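You operate a simulated robot arm through the tools that you are given. There is no shell and no other tool.

You are at the controls of a simulated robot arm. One attempt, no reset.

Task
Fit the bolt holder's large bolts: bronze in hole 57, steel in the other green hole; tighten both.
Fine: the holes are in the steel block; use the bench's green nut driver and put it back; leave the small bolts.

The check looks at the end state, three seconds after you hand in, the way a careful person would. Anything else that was tipped, shoved, dropped, spilled or broken makes it a failure.

Robot
A 6-joint arm with a two-finger parallel gripper, fixed in place. Base frame: the origin is on the floor under the middle of its stand, x ahead of it, y to its left, z up; the work surface is at about z = 880. Units: mm, rad, N and s.
With the tool pointing down near the work surface it reaches from about 360 to 860 mm from the base axis. Its first joint turns from -2.007 to 2.007 rad. Payload 3.43 kg.
The TCP is the grasp point between the finger pads, 34 mm short of the fingertips. In the tool frame z runs along the fingers and y along their closing line. Largest opening 128 mm; finger width 24, thickness 12; the body of the gripper, 48 by 130 mm, starts 96 mm behind the TCP.
Orientation is that of the tool frame in the base frame, as a unit quaternion [w, x, y, z]. With the fingers straight down and closing along the base's y, the tool's x points along the base's -x, its y along +y and its z along -z.

Tools
- The arm moves only by the tool move_arm. Its argument "targets" is a list that holds one entry, the list of rows, each a list of 7 numbers: the turn, a rotation vector about the tool's x, y, z in rad, then the shift along the tool's x, y, z in mm, then the opening, from 0 (shut) to 1 (fully open). In form: [[[rx, ry, rz, x, y, z, hand], ...]]. A call has 1 to 20 rows; each row is the pose to reach, as a shift and turn from the pose commanded when the call began, along the tool's axes at that moment. Rows are played at 5 a second. More than 50 mm and 0.15 rad between two rows, or a gripper value outside its range, and nothing of the call is played. A pose out of reach is approached as far as the arm can. The call stops where the force on the tool passes 40 N (or 10 N more than at its start, if that is more) or the arm is blocked; 0.2 s more then pass. Each finger travels about 108 mm/s and halts on what it meets, pressing with about 36 N; the grip force reading is that of the motor and also rises with nothing between the fingers. The clock runs only during rows and for 0.2 s after the last one: add rows that repeat a pose to give the fingers time. It gives the time, the measured TCP pose, the force on the tool (base axes), the opening and the grip force at its end, in the units of the frame above (readings bear some noise), with the torque about the TCP (base axes, N m) and any sound that the robot's microphone picked up, and new pictures: "views" is both (left out), scene, wrist or none.
- Cameras (640 x 400 px; columns grow to the right, rows downward): "scene" is fixed at [50.6, 649.6, 1473.7]; the picture's right is [-0.77, -0.64, 0.00], its down [-0.28, 0.34, -0.90] and it looks along [0.57, -0.69, -0.44] (base axes); focal length 312 px, centre (320, 200). "wrist" rides on the gripper at [76, -11, -160] in the tool frame; the picture's right is [0.15, 0.99, 0.00], its down [-0.88, 0.13, -0.46] and it looks along [-0.45, 0.07, 0.89] (tool axes); focal length 234 px, centre (320, 200). There is no depth. A picture from a camera that has moved, and an enlarged one, comes with that camera's place and axes in the base frame and with its lens.
- slide_trunk(by): moves the trunk up (or, below 0, down) by that many mm; the arm rides with it, the base frame stays. It gives what a move gives, with no picture.
- inspect(camera, box): a new picture of the part [left, top, right, bottom] of that camera's present view, enlarged. The clock stands still meanwhile.
- close_job(): hands the job in; it is judged then, once.

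Places have to be worked out from the pictures, the camera data and where the tool is seen. Open the gripper and draw the arm clear of the work before you hand the job in, unless the task says otherwise.

The tools are called after "Call:" by a JSON object that holds its "name" and its "arguments". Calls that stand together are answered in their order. move_arm: Moves the arm, as the interface text tells. Its arguments: {"type":"object","properties":{"targets":{"type":"array"},"views":{"type":"string","enum":["both","scene","wrist","none"]}},"required":["targets"]} The other tools are called the same way: slide_trunk (by) moves the trunk up or down; inspect (camera, box) takes an enlarged picture of a part of a camera's view; close_job () hands the job in.

At the start:

```text
time_s: 0.0
tcp_pos: [511.2, 247.7, 1226.0]
tool_rot: [-0.001, -0.001, 1.0, 0.0]
wrist_force: [0.0, 0.1, 0.7]
torque: [-0.01, 0.02, -0.01]
finger_gap: 128.1
grip_force: 0.1
trunk travel left (down, up): [-675.0, 115.0]
```

scene: 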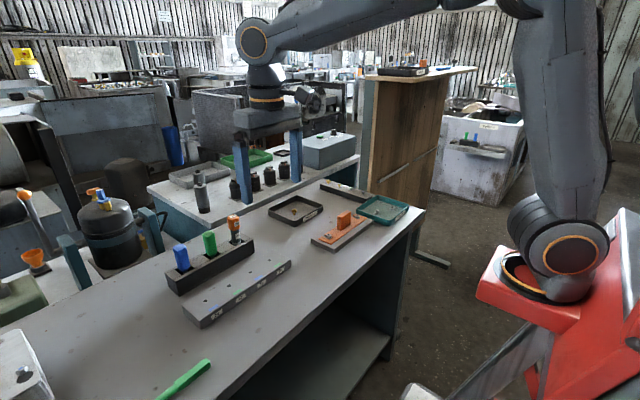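
wrist: 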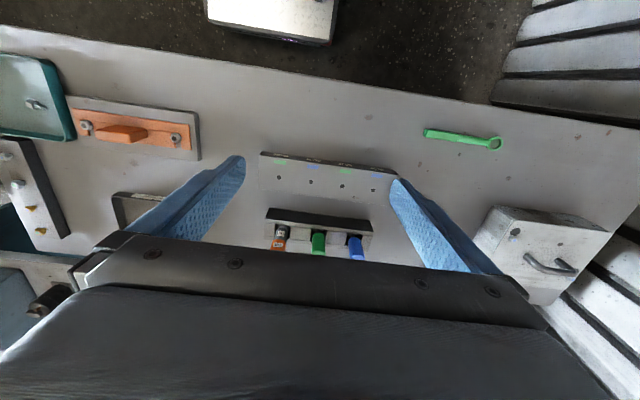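

I start by enlarging the main parts of both views to identify the block, the bolt holder, and the nut drivers.

Call:
{"name": "inspect", "arguments": {"camera": "wrist", "box": [240, 130, 420, 270]}}

Call:
{"name": "inspect", "arguments": {"camera": "wrist", "box": [0, 40, 220, 260]}}

Call:
{"name": "inspect", "arguments": {"camera": "scene", "box": [150, 200, 310, 340]}}

Call:
{"name": "inspect", "arguments": {"camera": "scene", "box": [250, 160, 430, 270]}}

```text
2.86 times, centred on (330, 200) of wrist
camera zoom: at [434.5, 235.0, 1385.3], right [-0.15, 0.99, 0.0], down [0.88, 0.13, 0.46], along [0.45, 0.07, -0.89], focal length 669 px, centre (291, 200)
```

zoom: 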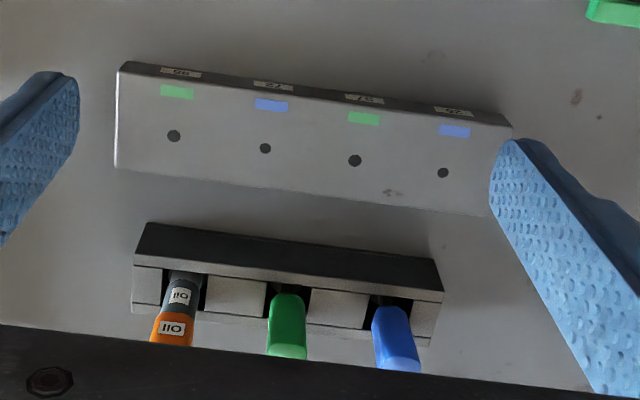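

```text
1.82 times, centred on (110, 150) of wrist
camera zoom: at [434.5, 235.0, 1385.3], right [-0.15, 0.99, 0.0], down [0.88, 0.13, 0.46], along [0.45, 0.07, -0.89], focal length 426 px, centre (702, 291)
```

zoom: 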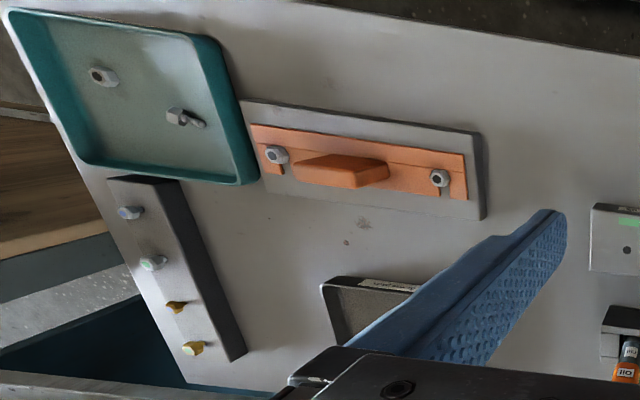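

```text
2.86 times, centred on (230, 270) of scene
camera zoom: at [50.6, 649.6, 1473.7], right [-0.77, -0.64, 0.0], down [-0.28, 0.34, -0.9], along [0.57, -0.69, -0.44], focal length 893 px, centre (577, 0)
```

zoom: 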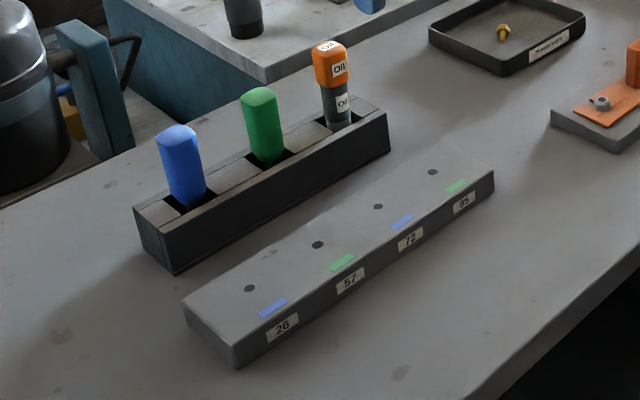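

```text
3.56 times, centred on (340, 215) of scene
camera zoom: at [50.6, 649.6, 1473.7], right [-0.77, -0.64, 0.0], down [-0.28, 0.34, -0.9], along [0.57, -0.69, -0.44], focal length 1111 px, centre (249, 147)
```

zoom: 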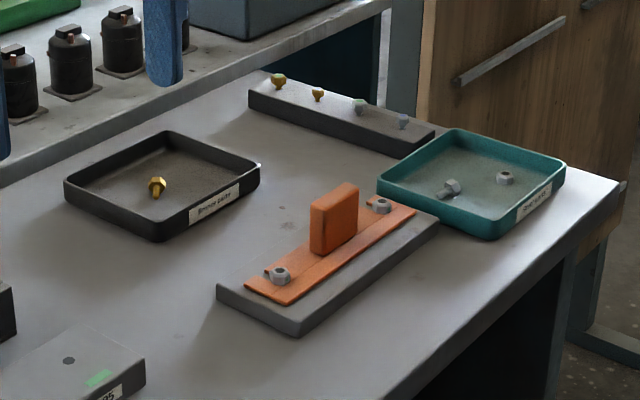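

The block's holes run 26, 57, 72, 95 along +y to -y, at about x=630 with the top at z≈920. The green-marked holes are 57 and 95. The bolt holder is far to the right, near y≈-370, so I check that area for obstacles before moving.

Call:
{"name": "inspect", "arguments": {"camera": "scene", "box": [300, 40, 540, 280]}}

Call:
{"name": "inspect", "arguments": {"camera": "scene", "box": [310, 170, 410, 230]}}

Call:
{"name": "inspect", "arguments": {"camera": "scene", "box": [0, 160, 260, 400]}}

```text
1.67 times, centred on (420, 160) of scene
camera zoom: at [50.6, 649.6, 1473.7], right [-0.77, -0.64, 0.0], down [-0.28, 0.34, -0.9], along [0.57, -0.69, -0.44], focal length 521 px, centre (153, 267)
```

zoom: 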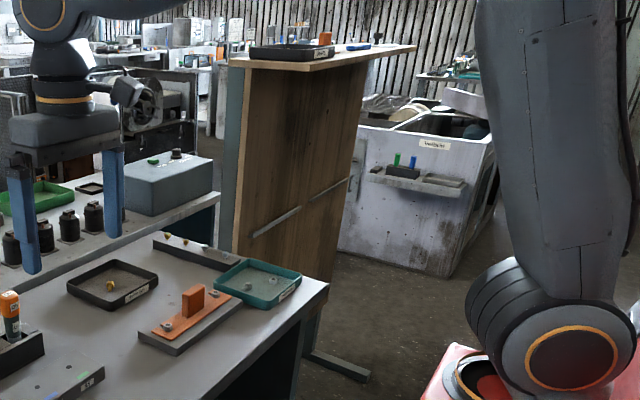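

```text
6.40 times, centred on (360, 200) of scene
camera zoom: at [50.6, 649.6, 1473.7], right [-0.77, -0.64, 0.0], down [-0.28, 0.34, -0.9], along [0.57, -0.69, -0.44], focal length 2000 px, centre (64, 200)
```

zoom: 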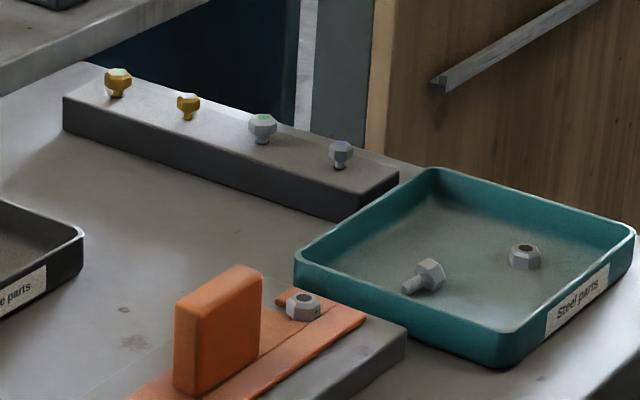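

```text
1.67 times, centred on (130, 280) of scene
camera zoom: at [50.6, 649.6, 1473.7], right [-0.77, -0.64, 0.0], down [-0.28, 0.34, -0.9], along [0.57, -0.69, -0.44], focal length 521 px, centre (637, 67)
```

zoom: 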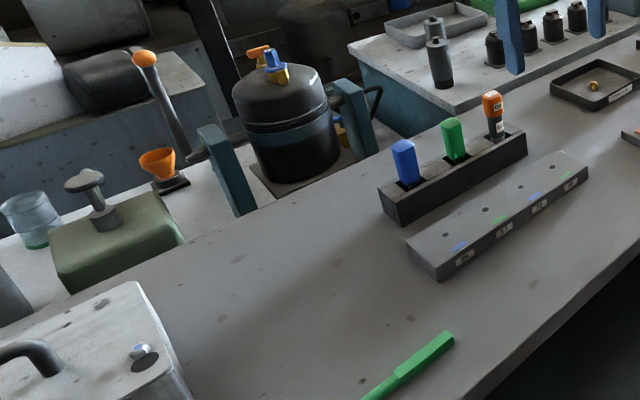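

The large bolts look like the two with green-marked heads: bronze, the farthest one, at x≈845, and steel at x≈727. I move high over the bolt holder to look closer.

Call:
{"name": "move_arm", "arguments": {"targets": [[[0, 0, 0, -14, -41, 8, 1], [0, 0, 0, -28, -82, 16, 1], [0, 0, 0, -42, -123, 24, 1], [0, 0, 0, -56, -164, 32, 1], [0, 0, 0, -70, -205, 40, 1], [0, 0, 0, -84, -246, 48, 1], [0, 0, 0, -98, -287, 56, 1], [0, 0, 0, -112, -328, 64, 1], [0, 0, 0, -126, -369, 72, 1], [0, 0, 0, -140, -410, 80, 1], [0, 0, 0, -154, -451, 88, 1], [0, 0, 0, -168, -492, 96, 1], [0, 0, 0, -182, -533, 104, 1], [0, 0, 0, -196, -574, 112, 1], [0, 0, 0, -209, -615, 116, 1]]]}}

```text
time_s: 3.2
tcp_pos: [721.5, -368.9, 1110.0]
tool_rot: [0.0, 0.0, 1.0, 0.0]
wrist_force: [-0.1, 0.6, 0.4]
torque: [-0.02, 0.0, -0.01]
finger_gap: 128.0
grip_force: 0.1
trunk travel left (down, up): [-675.0, 115.0]
camera wrist: at [643.4, -381.0, 1269.2], right [-0.15, 0.99, 0.0], down [0.88, 0.13, 0.46], along [0.45, 0.07, -0.89], focal length 234 px, centre (320, 200)
```

scene: 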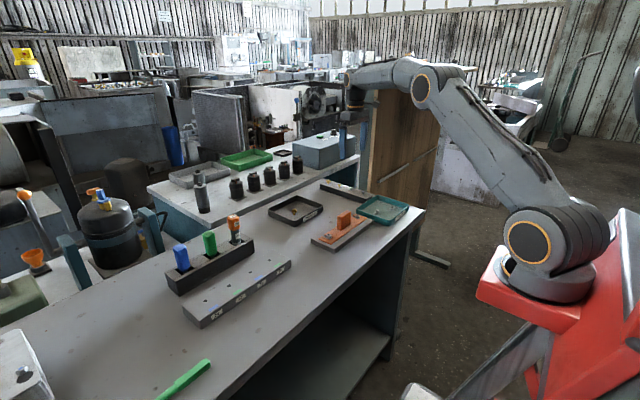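
wrist: 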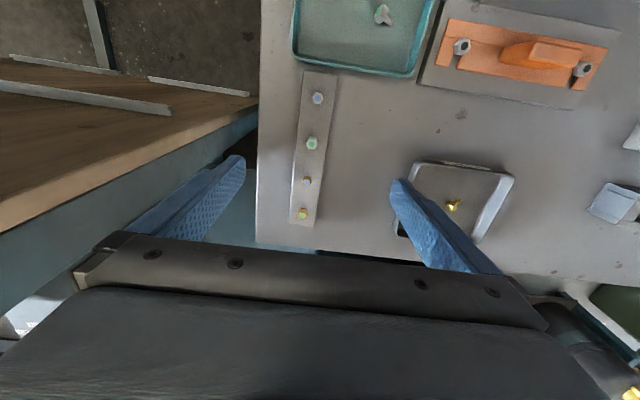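

The wooden shelf panel stands at about y≈-600, so I must not move much further in -y. I zoom on the holder to read the bolt sizes and marks.

Call:
{"name": "inspect", "arguments": {"camera": "wrist", "box": [270, 60, 360, 240]}}

Call:
{"name": "inspect", "arguments": {"camera": "wrist", "box": [0, 20, 260, 340]}}

Call:
{"name": "inspect", "arguments": {"camera": "scene", "box": [320, 50, 480, 210]}}

```text
2.22 times, centred on (315, 150) of wrist
camera zoom: at [643.4, -381.0, 1269.2], right [-0.15, 0.99, 0.0], down [0.88, 0.13, 0.46], along [0.45, 0.07, -0.89], focal length 520 px, centre (331, 311)
```

zoom: 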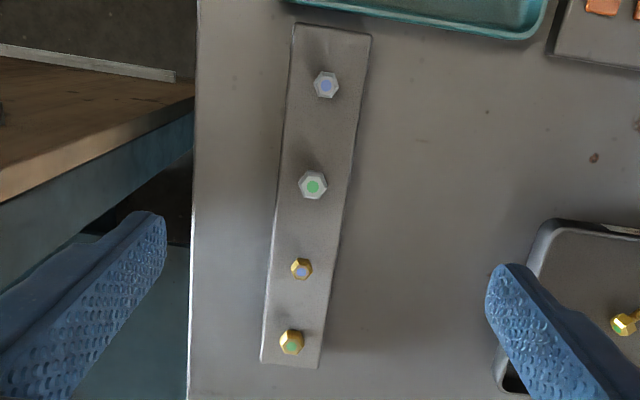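

```text
1.25 times, centred on (130, 180) of wrist
camera zoom: at [643.4, -381.0, 1269.2], right [-0.15, 0.99, 0.0], down [0.88, 0.13, 0.46], along [0.45, 0.07, -0.89], focal length 293 px, centre (558, 225)
```

zoom: 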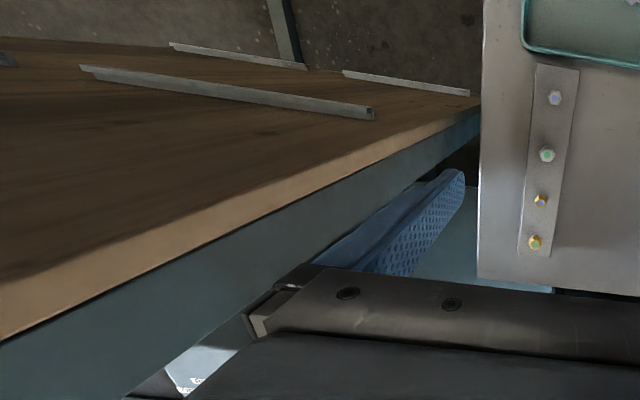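

```text
2.50 times, centred on (400, 130) of scene
camera zoom: at [50.6, 649.6, 1473.7], right [-0.77, -0.64, 0.0], down [-0.28, 0.34, -0.9], along [0.57, -0.69, -0.44], focal length 781 px, centre (120, 375)
```

zoom: 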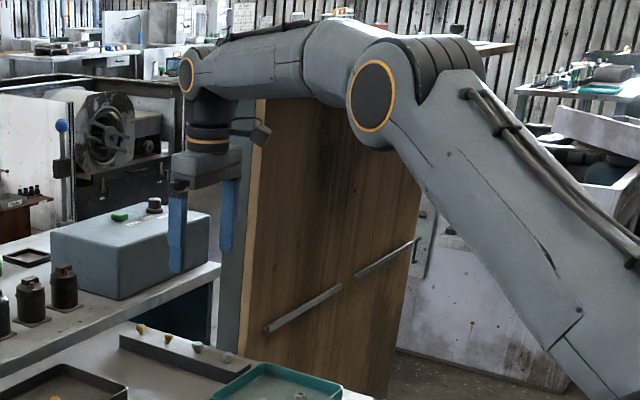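

The green dots mark the large bolts: steel at about (726, -380) and bronze at about (843, -381), heads near z≈933. I start with the steel one, lowering above it to refine the position.

Call:
{"name": "move_arm", "arguments": {"targets": [[[0, 0, 0, -2, -5, 40, 1], [0, 0, 0, -5, -11, 80, 1], [0, 0, 0, -5, -11, 110, 1]]], "views": "wrist"}}

Call:
{"name": "inspect", "arguments": {"camera": "wrist", "box": [250, 60, 390, 240]}}

```text
time_s: 4.0
tcp_pos: [725.4, -380.5, 998.4]
tool_rot: [0.0, 0.0, 1.0, 0.0]
wrist_force: [-0.8, 0.6, -0.6]
torque: [-0.02, -0.03, -0.01]
finger_gap: 128.2
grip_force: 0.1
trunk travel left (down, up): [-675.0, 115.0]
camera wrist: at [648.4, -392.9, 1158.4], right [-0.15, 0.99, 0.0], down [0.88, 0.13, 0.46], along [0.45, 0.07, -0.89], focal length 234 px, centre (320, 200)
```

wrist: 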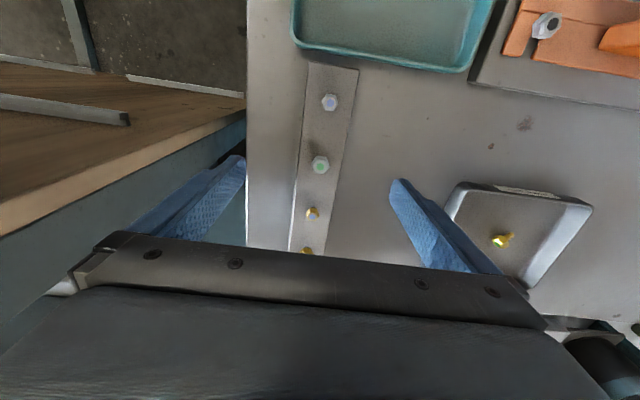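

```text
2.22 times, centred on (320, 150) of wrist
camera zoom: at [648.4, -392.9, 1158.4], right [-0.15, 0.99, 0.0], down [0.88, 0.13, 0.46], along [0.45, 0.07, -0.89], focal length 520 px, centre (320, 311)
```

zoom: 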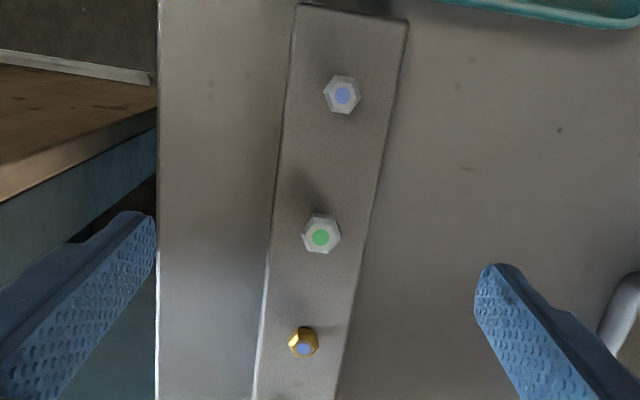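

The bolt lines up with the tool axis if its head is at z≈933. I descend another 38 mm with the fingers open, straddling the holder, to compare the head with the fingertips.

Call:
{"name": "move_arm", "arguments": {"targets": [[[0, 0, 0, 0, 0, 20, 1], [0, 0, 0, 0, 0, 38, 1], [0, 0, 0, 0, 0, 38, 1]]]}}

Call:
{"name": "inspect", "arguments": {"camera": "wrist", "box": [270, 110, 370, 230]}}

Call:
{"name": "inspect", "arguments": {"camera": "scene", "box": [310, 160, 410, 220]}}

```text
time_s: 4.8
tcp_pos: [725.6, -380.0, 960.1]
tool_rot: [0.0, -0.001, 1.0, 0.0]
wrist_force: [1.1, -0.3, -0.3]
torque: [-0.01, 0.02, 0.01]
finger_gap: 128.0
grip_force: 0.0
trunk travel left (down, up): [-675.0, 115.0]
camera wrist: at [648.8, -392.0, 1120.3], right [-0.15, 0.99, 0.0], down [0.88, 0.13, 0.46], along [0.45, 0.07, -0.89], focal length 234 px, centre (320, 200)
```

scene: 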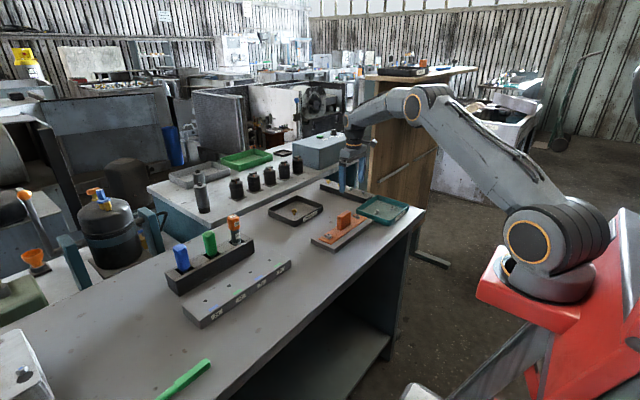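
wrist: 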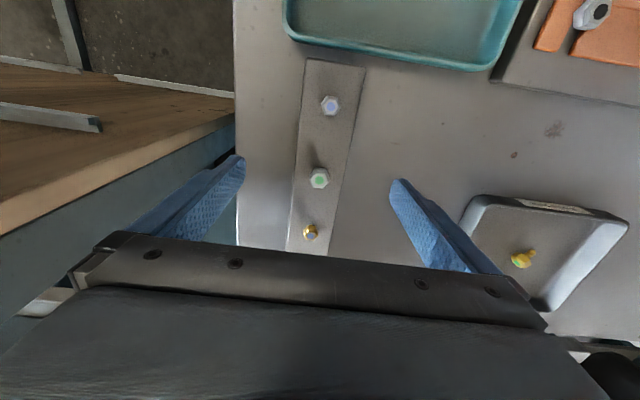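

```text
3.33 times, centred on (320, 170) of wrist
camera zoom: at [648.8, -392.0, 1120.3], right [-0.15, 0.99, 0.0], down [0.88, 0.13, 0.46], along [0.45, 0.07, -0.89], focal length 781 px, centre (320, 300)
```

zoom: 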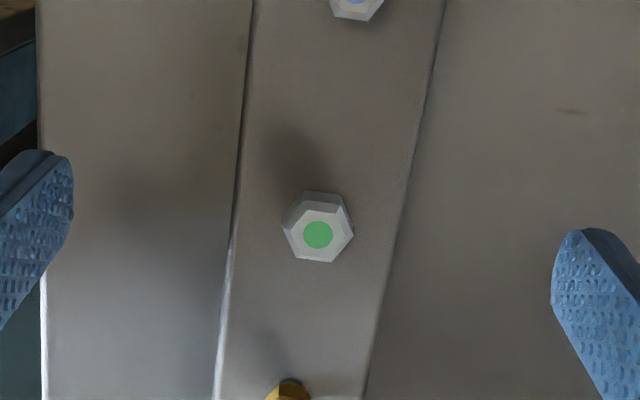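

```text
6.40 times, centred on (360, 190) of scene
camera zoom: at [50.6, 649.6, 1473.7], right [-0.77, -0.64, 0.0], down [-0.28, 0.34, -0.9], along [0.57, -0.69, -0.44], focal length 2000 px, centre (64, 264)
```

zoom: 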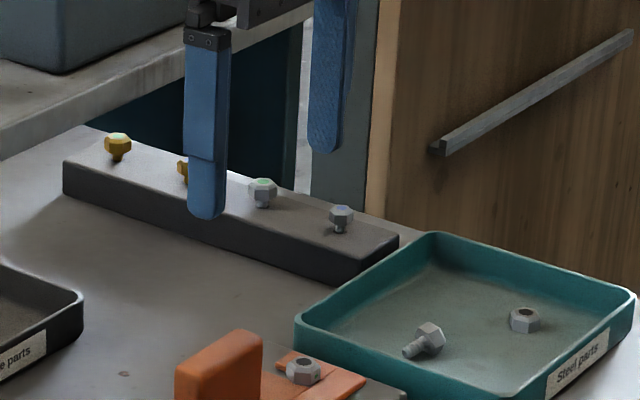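

The fingertips look about level with the head top, so the head is nearer z≈927. I zoom in tightly from both cameras to judge head height, stalk and flat orientation.

Call:
{"name": "inspect", "arguments": {"camera": "scene", "box": [335, 175, 367, 195]}}

Call:
{"name": "inspect", "arguments": {"camera": "wrist", "box": [300, 160, 340, 195]}}

```text
16.00 times, centred on (351, 185) of scene
camera zoom: at [50.6, 649.6, 1473.7], right [-0.77, -0.64, 0.0], down [-0.28, 0.34, -0.9], along [0.57, -0.69, -0.44], focal length 5000 px, centre (-176, 440)
```

zoom: 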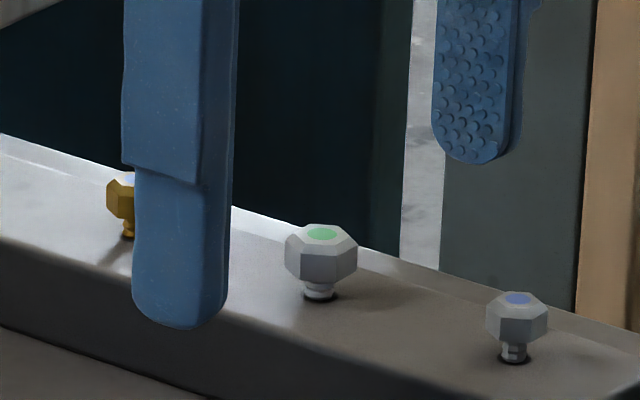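

```text
11.43 times, centred on (320, 178) of wrist
camera zoom: at [648.8, -392.0, 1120.3], right [-0.15, 0.99, 0.0], down [0.88, 0.13, 0.46], along [0.45, 0.07, -0.89], focal length 2676 px, centre (320, 457)
```

zoom: 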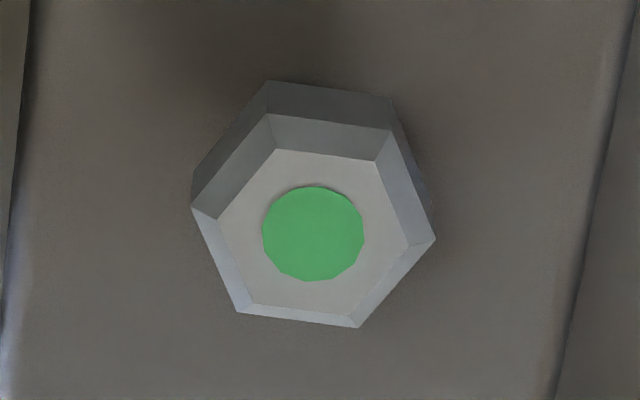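

Steel head: vertices point along ±y, across flats about 16 mm, head about 11 mm tall, with a 7 mm stalk above the holder. I turn the tool 30° so the fingers close on flats, then lower about 11 mm so the tips sit just under the head.

Call:
{"name": "move_arm", "arguments": {"targets": [[[0, 0, 0.131, -0.5, 0, 0, 1], [0, 0, 0.262, -1.0, 0.2, 0, 1], [0, 0, 0.393, -1.5, 0.3, 0, 1], [0, 0, 0.5236, -1.5, 0.3, 0, 1], [0, 0, 0.5236, -1.5, 0.3, 0, 0.6], [0, 0, 0.5236, -1.5, 0.3, 0, 0.35], [0, 0, 0.5236, -1.5, 0.3, 0, 0.35]]]}}

Call:
{"name": "inspect", "arguments": {"camera": "wrist", "box": [270, 120, 370, 230]}}

Call:
{"name": "inspect", "arguments": {"camera": "scene", "box": [335, 175, 367, 195]}}

```text
time_s: 6.4
tcp_pos: [727.2, -379.0, 962.2]
tool_rot: [-0.001, 0.259, 0.966, 0.001]
wrist_force: [0.2, -0.5, -0.1]
torque: [0.02, 0.06, 0.03]
finger_gap: 44.8
grip_force: 0.1
trunk travel left (down, up): [-675.0, 115.0]
camera wrist: at [654.7, -351.7, 1121.3], right [0.37, 0.93, 0.0], down [0.83, -0.33, 0.46], along [0.42, -0.17, -0.89], focal length 234 px, centre (320, 200)
```

scene: 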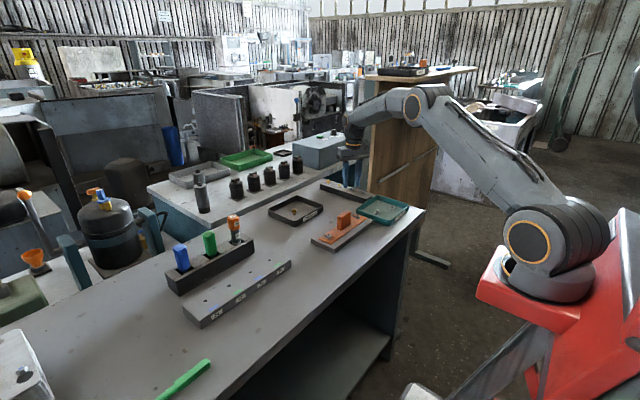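
wrist: 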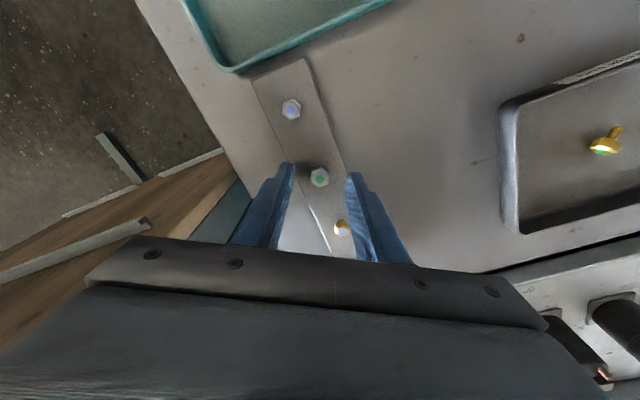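

```text
3.64 times, centred on (320, 175) of wrist
camera zoom: at [654.7, -351.7, 1121.3], right [0.37, 0.93, 0.0], down [0.83, -0.33, 0.46], along [0.42, -0.17, -0.89], focal length 852 px, centre (320, 291)
```

zoom: 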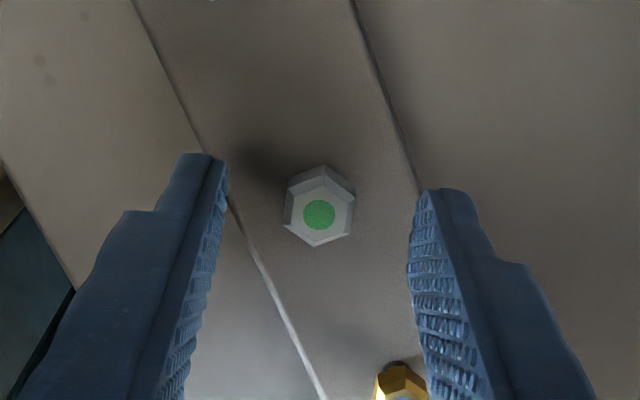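

```text
16.00 times, centred on (351, 185) of scene
camera zoom: at [50.6, 649.6, 1473.7], right [-0.77, -0.64, 0.0], down [-0.28, 0.34, -0.9], along [0.57, -0.69, -0.44], focal length 5000 px, centre (-176, 440)
```

zoom: 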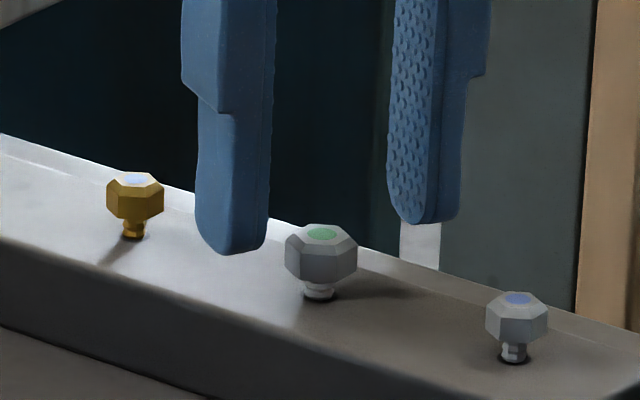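

The head's flats now face the pads and it sits centred between them. I lower 11.5 mm and close on the head.

Call:
{"name": "move_arm", "arguments": {"targets": [[[0, 0, 0, 0, 0, 6, 0.35], [0, 0, 0, 0, 0, 11.5, 0.35], [0, 0, 0, 0, 0, 11.5, 0.2], [0, 0, 0, 0, 0, 11.5, 0.1], [0, 0, 0, 0, 0, 11.5, 0.05], [0, 0, 0, 0, 0, 11.5, 0.05]]]}}

Call:
{"name": "inspect", "arguments": {"camera": "wrist", "box": [270, 120, 370, 230]}}

Call:
{"name": "inspect", "arguments": {"camera": "scene", "box": [335, 175, 367, 195]}}

```text
time_s: 7.8
tcp_pos: [726.8, -379.2, 949.6]
tool_rot: [0.001, 0.259, 0.966, 0.0]
wrist_force: [-1.1, -2.0, 1.1]
torque: [-0.03, -0.01, -0.01]
finger_gap: 15.5
grip_force: 36.4
trunk travel left (down, up): [-675.0, 115.0]
camera wrist: at [654.6, -351.6, 1109.9], right [0.37, 0.93, 0.0], down [0.83, -0.33, 0.46], along [0.42, -0.17, -0.89], focal length 234 px, centre (320, 200)
```

scene: 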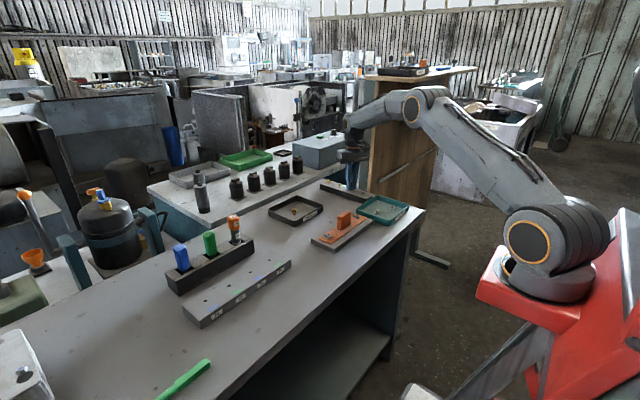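
wrist: 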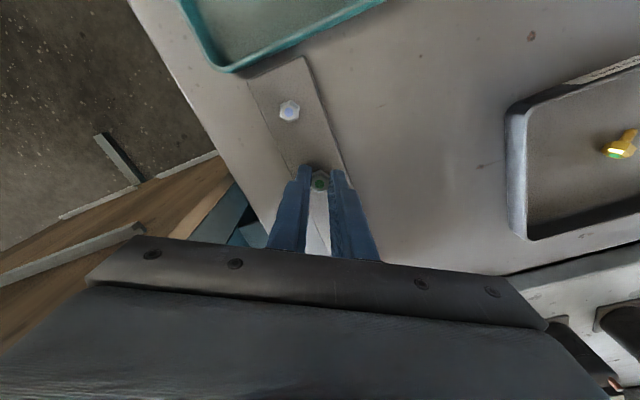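

```text
3.64 times, centred on (320, 175) of wrist
camera zoom: at [654.6, -351.6, 1109.9], right [0.37, 0.93, 0.0], down [0.83, -0.33, 0.46], along [0.42, -0.17, -0.89], focal length 852 px, centre (320, 291)
```

zoom: 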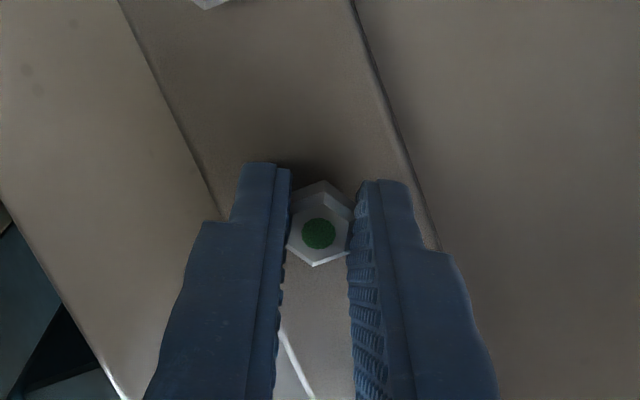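

```text
16.00 times, centred on (351, 185) of scene
camera zoom: at [50.6, 649.6, 1473.7], right [-0.77, -0.64, 0.0], down [-0.28, 0.34, -0.9], along [0.57, -0.69, -0.44], focal length 5000 px, centre (-176, 440)
```

zoom: 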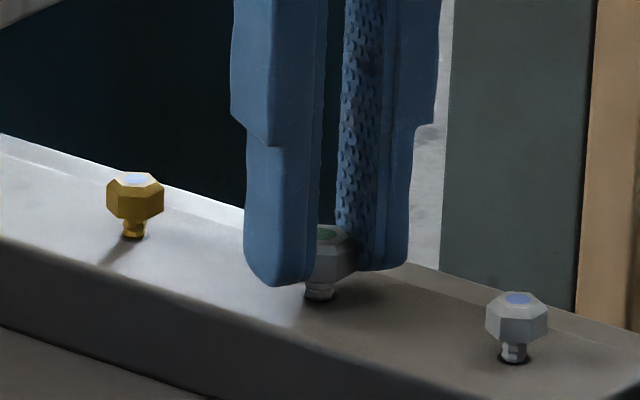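

The gap is 15.5 mm with 36 N of grip, so the head is held on its flats. I lift straight up and check the bolt.

Call:
{"name": "move_arm", "arguments": {"targets": [[[0, 0, 0, 0, 0, -10, 0.05], [0, 0, 0, 0, 0, -25, 0.05], [0, 0, 0, 0, 0, -50, 0.05], [0, 0, 0, 0, 0, -85, 0.05], [0, 0, 0, 0, 0, -120, 0.05]]]}}

Call:
{"name": "inspect", "arguments": {"camera": "scene", "box": [325, 140, 389, 180]}}

Call:
{"name": "inspect", "arguments": {"camera": "wrist", "box": [270, 120, 370, 230]}}

```text
time_s: 9.0
tcp_pos: [726.6, -378.5, 1069.2]
tool_rot: [-0.001, 0.259, 0.966, 0.0]
wrist_force: [0.2, -0.1, -1.1]
torque: [0.04, 0.02, 0.0]
finger_gap: 6.5
grip_force: 0.0
trunk travel left (down, up): [-675.0, 115.0]
camera wrist: at [655.2, -351.4, 1229.9], right [0.37, 0.93, 0.0], down [0.83, -0.33, 0.45], along [0.42, -0.17, -0.89], focal length 234 px, centre (320, 200)
```

scene: 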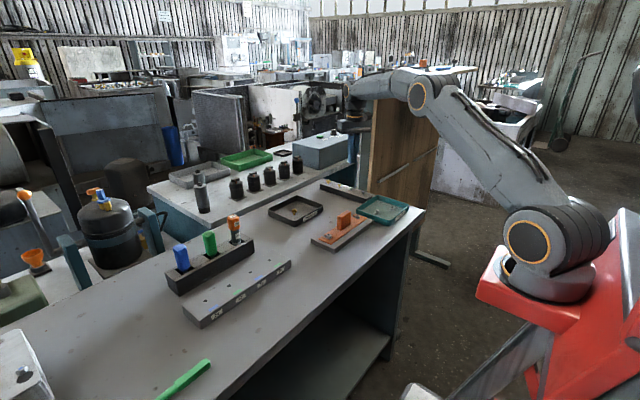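
wrist: 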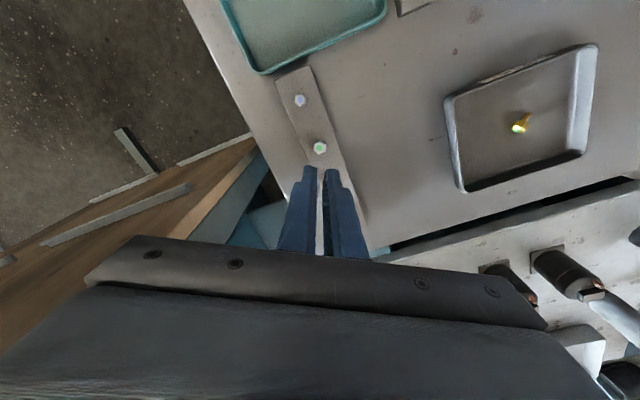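

```text
10.00 times, centred on (357, 160) of scene
camera zoom: at [50.6, 649.6, 1473.7], right [-0.77, -0.64, 0.0], down [-0.28, 0.34, -0.9], along [0.57, -0.69, -0.44], focal length 3125 px, centre (-50, 600)
```

zoom: 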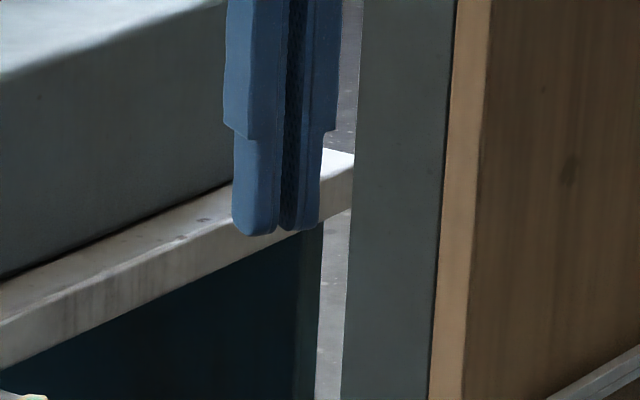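

```text
3.64 times, centred on (320, 175) of wrist
camera zoom: at [655.2, -351.4, 1229.9], right [0.37, 0.93, 0.0], down [0.83, -0.33, 0.45], along [0.42, -0.17, -0.89], focal length 852 px, centre (320, 291)
```

zoom: 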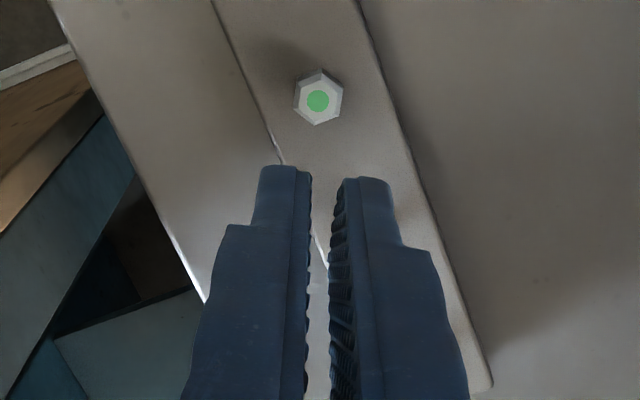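

The bolt slipped out of the pads and is still standing in the holder. I go back down, about 3 mm deeper this time, grip again and lift slowly while watching the force.

Call:
{"name": "move_arm", "arguments": {"targets": [[[0, 0, 0, 0, 0, 0, 0.3], [0, 0, 0, 0, 0, 20, 0.3], [0, 0, 0, 0, 0, 60, 0.3], [0, 0, 0, 0, 0, 100, 0.3], [0, 0, 0, 0, 0, 115, 0.3], [0, 0, 0, 0, 0, 123, 0.3], [0, 0, 0, 0, 0, 123, 0.2], [0, 0, 0, 0, 0, 123, 0.1], [0, 0, 0, 0, 0, 123, 0.0], [0, 0, 0, 0, 0, 123, 0.0], [0, 0, 0, 0, 0, 123, 0.0]]]}}

Call:
{"name": "inspect", "arguments": {"camera": "wrist", "box": [295, 150, 345, 205]}}

Call:
{"name": "inspect", "arguments": {"camera": "scene", "box": [335, 175, 367, 195]}}

```text
time_s: 11.4
tcp_pos: [727.0, -379.3, 946.1]
tool_rot: [0.0, 0.259, 0.966, 0.0]
wrist_force: [-1.0, -0.1, -0.4]
torque: [-0.03, 0.01, 0.0]
finger_gap: 15.4
grip_force: 35.8
trunk travel left (down, up): [-675.0, 115.0]
camera wrist: at [654.5, -351.5, 1106.6], right [0.37, 0.93, 0.0], down [0.83, -0.33, 0.46], along [0.42, -0.17, -0.89], focal length 234 px, centre (320, 200)
```

scene: 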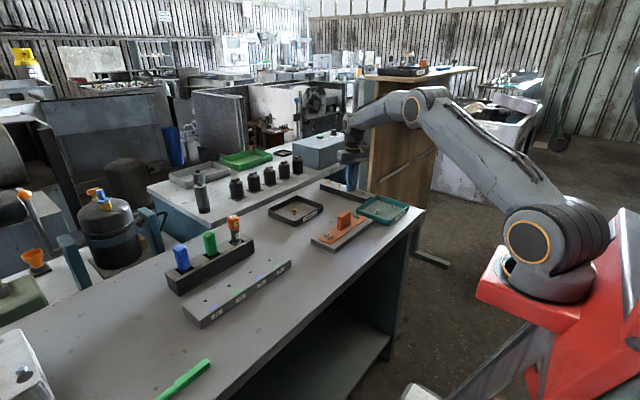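
wrist: 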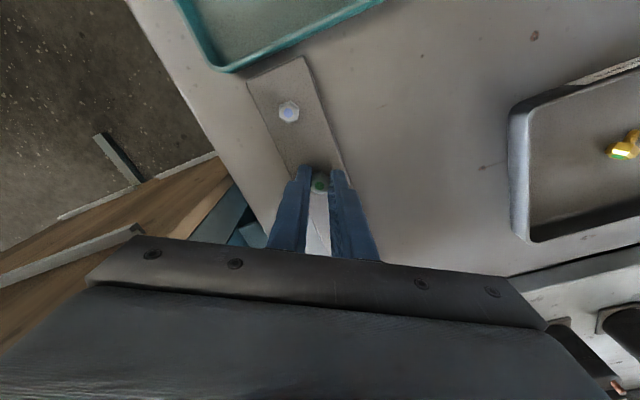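

```text
7.27 times, centred on (320, 178) of wrist
camera zoom: at [654.5, -351.5, 1106.6], right [0.37, 0.93, 0.0], down [0.83, -0.33, 0.46], along [0.42, -0.17, -0.89], focal length 1703 px, centre (320, 364)
```

zoom: 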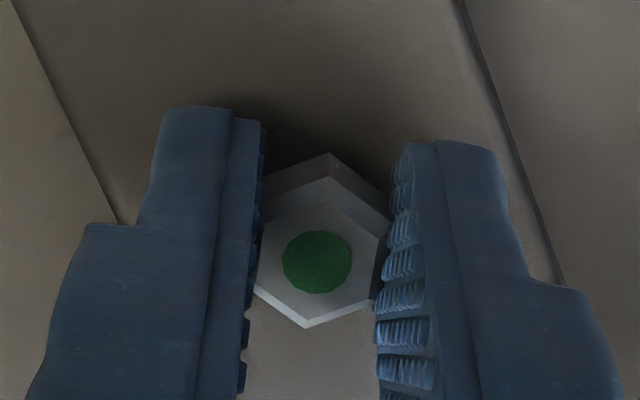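

```text
16.00 times, centred on (351, 185) of scene
camera zoom: at [50.6, 649.6, 1473.7], right [-0.77, -0.64, 0.0], down [-0.28, 0.34, -0.9], along [0.57, -0.69, -0.44], focal length 5000 px, centre (-176, 440)
```

zoom: 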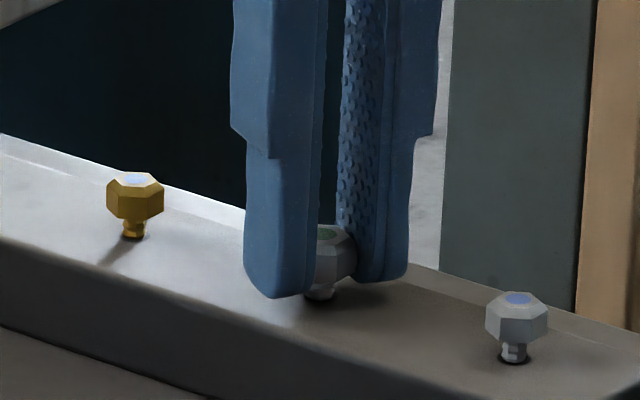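

Grip is on the flats again, with the tips just above the holder. I lift slowly, 1 mm per step, and read the force.

Call:
{"name": "move_arm", "arguments": {"targets": [[[0, 0, 0, 0, 0, -0.5, 0.0], [0, 0, 0, 0, 0, -1, 0.0], [0, 0, 0, 0, 0, -1.5, 0.0], [0, 0, 0, 0, 0, -2, 0.0]]], "views": "none"}}

Call:
{"name": "inspect", "arguments": {"camera": "scene", "box": [335, 175, 367, 195]}}

```text
time_s: 12.4
tcp_pos: [726.0, -380.2, 949.1]
tool_rot: [0.0, 0.258, 0.966, 0.0]
wrist_force: [0.2, 0.3, -0.4]
torque: [-0.02, -0.02, -0.02]
finger_gap: 15.6
grip_force: 35.6
trunk travel left (down, up): [-675.0, 115.0]
```

```text
16.00 times, centred on (351, 185) of scene
camera zoom: at [50.6, 649.6, 1473.7], right [-0.77, -0.64, 0.0], down [-0.28, 0.34, -0.9], along [0.57, -0.69, -0.44], focal length 5000 px, centre (-176, 440)
```

zoom: 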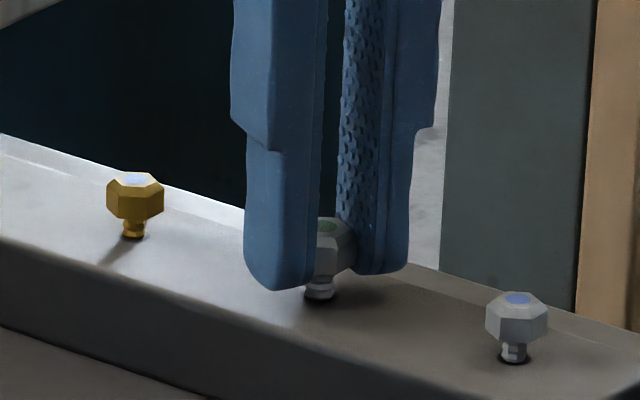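

The bolt is rising with the fingers and there is no resistance. I continue lifting in small steps.

Call:
{"name": "move_arm", "arguments": {"targets": [[[0, 0, 0, 0, 0, -2, 0.0], [0, 0, 0, 0, 0, -4, 0.0], [0, 0, 0, 0, 0, -6, 0.0], [0, 0, 0, 0, 0, -8, 0.0], [0, 0, 0, 0, 0, -10, 0.0], [0, 0, 0, 0, 0, -12, 0.0], [0, 0, 0, 0, 0, -14, 0.0], [0, 0, 0, 0, 0, -16, 0.0]]], "views": "none"}}

Call:
{"name": "inspect", "arguments": {"camera": "scene", "box": [335, 170, 367, 195]}}

```text
time_s: 14.2
tcp_pos: [726.5, -378.0, 965.2]
tool_rot: [0.0, 0.258, 0.966, 0.001]
wrist_force: [0.2, -0.3, 0.7]
torque: [0.0, 0.0, 0.03]
finger_gap: 15.7
grip_force: 35.6
trunk travel left (down, up): [-675.0, 115.0]
```

```text
16.00 times, centred on (351, 182) of scene
camera zoom: at [50.6, 649.6, 1473.7], right [-0.77, -0.64, 0.0], down [-0.28, 0.34, -0.9], along [0.57, -0.69, -0.44], focal length 5000 px, centre (-176, 480)
```

zoom: 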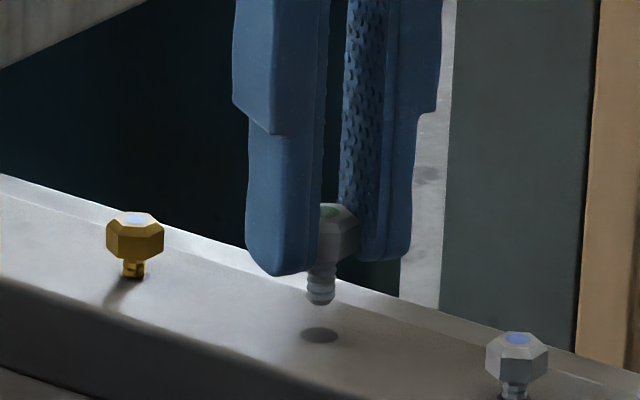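

The steel bolt is free, hanging vertically, with its end about 11 mm below the fingertips. I raise it, then carry it at moderate speed to above hole 95, turning the tool back to yaw 0.

Call:
{"name": "move_arm", "arguments": {"targets": [[[0, 0, 0, 0, 0, -8, 0.0], [0, 0, 0, 0, 0, -22, 0.0], [0, 0, 0, 0, 0, -42, 0.0], [0, 0, 0, 0, 0, -64, 0.0], [0, 0, 0, 0, 0, -86, 0.0], [0, 0, 0, 0, 0, -108, 0.0], [0, 0, 0, 0, 0, -124, 0.0], [0, 0, 0, 0, 0, -130, 0.0]]], "views": "wrist"}}

Call:
{"name": "inspect", "arguments": {"camera": "wrist", "box": [295, 150, 345, 205]}}

```text
time_s: 16.0
tcp_pos: [726.2, -379.0, 1094.9]
tool_rot: [0.0, 0.258, 0.966, 0.0]
wrist_force: [-0.3, -1.0, -0.4]
torque: [0.0, -0.01, 0.0]
finger_gap: 15.5
grip_force: 35.5
trunk travel left (down, up): [-675.0, 115.0]
camera wrist: at [653.9, -351.9, 1254.7], right [0.37, 0.93, 0.0], down [0.83, -0.33, 0.46], along [0.42, -0.17, -0.89], focal length 234 px, centre (320, 200)
```

wrist: 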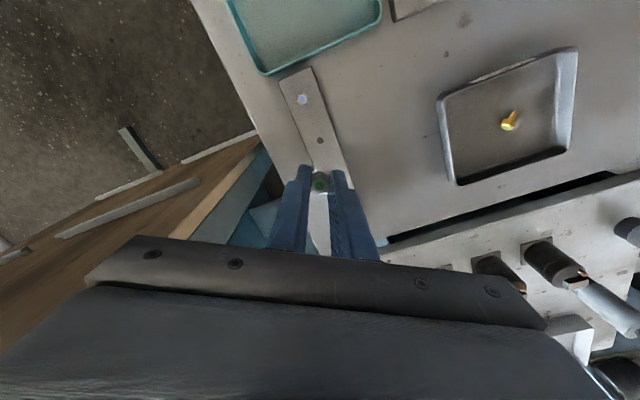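

```text
7.27 times, centred on (320, 178) of wrist
camera zoom: at [653.9, -351.9, 1254.7], right [0.37, 0.93, 0.0], down [0.83, -0.33, 0.46], along [0.42, -0.17, -0.89], focal length 1703 px, centre (320, 364)
```

zoom: 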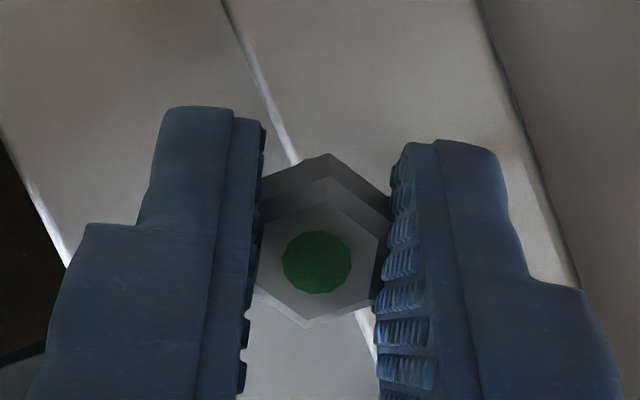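

The bolt is steady, and the empty holder hole appears exactly where the bolt axis projects, so my camera model is good. Now I carry the bolt to above hole 95, keeping height.

Call:
{"name": "move_arm", "arguments": {"targets": [[[0, 0, -0.033, 10, 12, 0, 0.0], [0, 0, -0.065, 30, 36, 0, 0.0], [0, 0, -0.1, 55, 66, 0, 0.0], [0, 0, -0.14, 81, 97, 0, 0.0], [0, 0, -0.18, 107, 128, 0, 0.0], [0, 0, -0.22, 133, 159, 0, 0.0], [0, 0, -0.26, 159, 190, 0, 0.0], [0, 0, -0.3, 185, 221, 0, 0.0], [0, 0, -0.34, 211, 252, 0, 0.0], [0, 0, -0.38, 237, 283, 0, 0.0], [0, 0, -0.42, 263, 314, 0, 0.0], [0, 0, -0.45, 289, 345, 0, 0.0], [0, 0, -0.48, 315, 376, 0, 0.0], [0, 0, -0.5, 338, 404, 0, 0.0], [0, 0, -0.5236, 355, 424, 0, 0.0], [0, 0, -0.5236, 362.4, 432.7, 0, 0.0]]]}}

Call:
{"name": "inspect", "arguments": {"camera": "wrist", "box": [230, 90, 410, 230]}}

Call:
{"name": "inspect", "arguments": {"camera": "scene", "box": [180, 150, 310, 330]}}

```text
time_s: 19.4
tcp_pos: [629.3, 177.5, 1094.5]
tool_rot: [0.0, -0.001, 1.0, 0.0]
wrist_force: [0.6, 0.2, 0.9]
torque: [0.03, 0.03, -0.02]
finger_gap: 15.4
grip_force: 35.7
trunk travel left (down, up): [-675.0, 115.0]
camera wrist: at [552.4, 165.2, 1254.3], right [-0.15, 0.99, 0.0], down [0.88, 0.13, 0.46], along [0.45, 0.07, -0.89], focal length 234 px, centre (320, 200)
```

scene: 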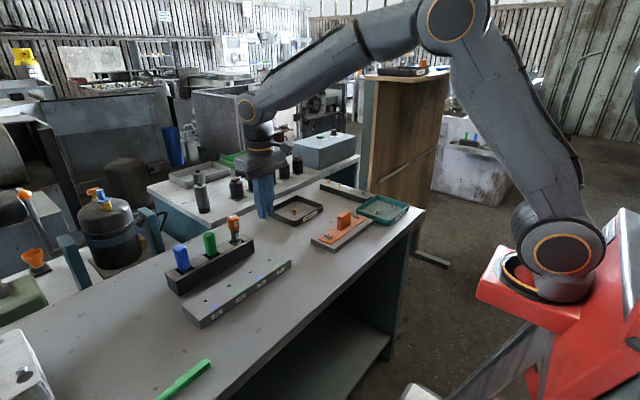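
wrist: 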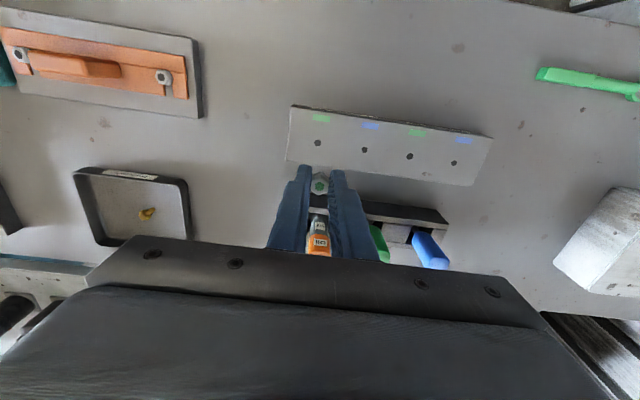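

```text
2.86 times, centred on (320, 160) of wrist
camera zoom: at [552.4, 165.2, 1254.3], right [-0.15, 0.99, 0.0], down [0.88, 0.13, 0.46], along [0.45, 0.07, -0.89], focal length 669 px, centre (320, 314)
```

zoom: 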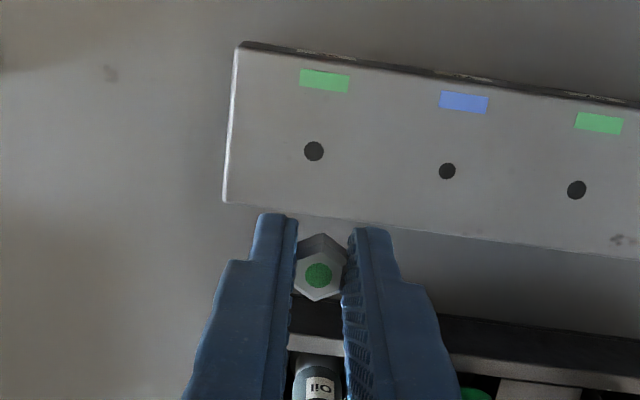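

```text
2.22 times, centred on (245, 240) of scene
camera zoom: at [50.6, 649.6, 1473.7], right [-0.77, -0.64, 0.0], down [-0.28, 0.34, -0.9], along [0.57, -0.69, -0.44], focal length 694 px, centre (487, 111)
```

zoom: 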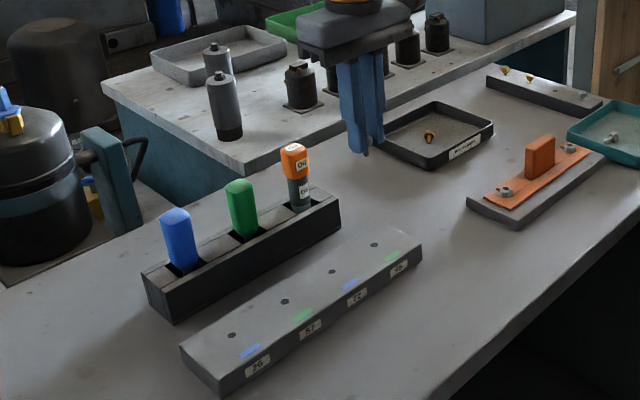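

Hole 95 images at about (631, 174). I shift 3 mm in -y and 1 mm in +x and descend, stopping with the bolt end about 20 mm above the block to re-check alignment.

Call:
{"name": "move_arm", "arguments": {"targets": [[[0, 0, 0, -1, -3, 20, 0.0], [0, 0, 0, -1, -3, 45, 0.0], [0, 0, 0, -1, -3, 70, 0.0], [0, 0, 0, -1, -3, 92, 0.0], [0, 0, 0, -1, -3, 105, 0.0], [0, 0, 0, -1, -3, 109, 0.0]]]}}

Call:
{"name": "inspect", "arguments": {"camera": "wrist", "box": [280, 130, 360, 220]}}

Call:
{"name": "inspect", "arguments": {"camera": "scene", "box": [245, 220, 293, 280]}}

```text
time_s: 20.8
tcp_pos: [630.1, 174.2, 984.6]
tool_rot: [0.0, 0.0, 1.0, -0.001]
wrist_force: [0.7, 0.3, 0.0]
torque: [0.01, -0.02, 0.0]
finger_gap: 15.4
grip_force: 36.2
trunk travel left (down, up): [-675.0, 115.0]
camera wrist: at [553.5, 162.0, 1145.3], right [-0.15, 0.99, 0.0], down [0.88, 0.13, 0.46], along [0.45, 0.07, -0.89], focal length 234 px, centre (320, 200)
```

scene: 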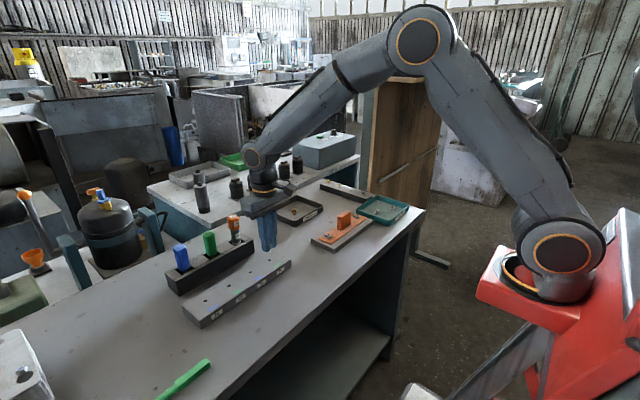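
wrist: 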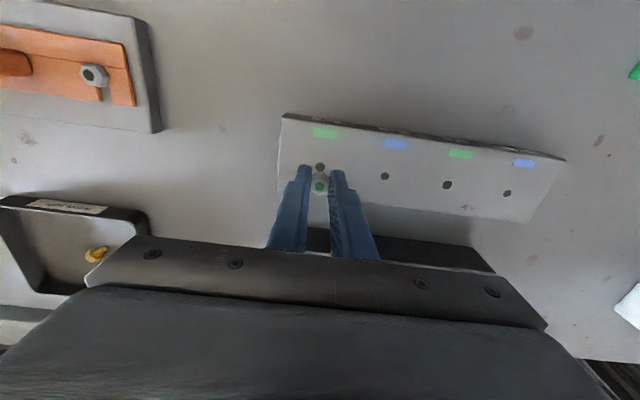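

```text
4.44 times, centred on (320, 175) of wrist
camera zoom: at [553.5, 162.0, 1145.3], right [-0.15, 0.99, 0.0], down [0.88, 0.13, 0.46], along [0.45, 0.07, -0.89], focal length 1041 px, centre (320, 311)
```

zoom: 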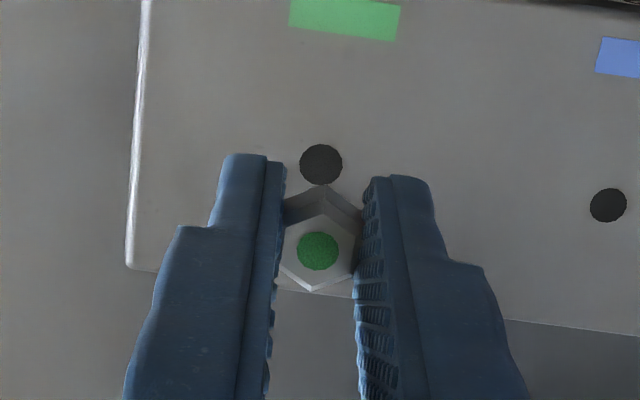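

```text
6.67 times, centred on (269, 250) of scene
camera zoom: at [50.6, 649.6, 1473.7], right [-0.77, -0.64, 0.0], down [-0.28, 0.34, -0.9], along [0.57, -0.69, -0.44], focal length 2083 px, centre (660, -133)
```

zoom: 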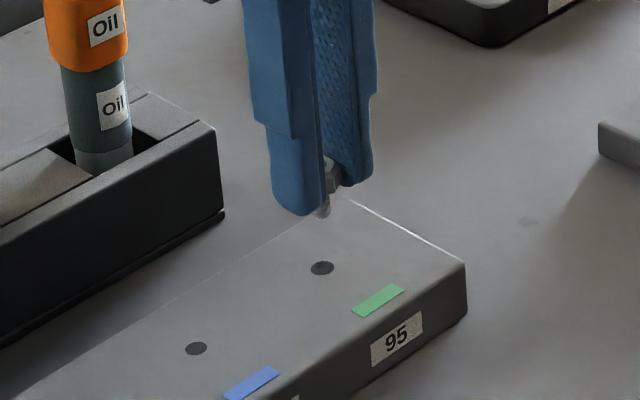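

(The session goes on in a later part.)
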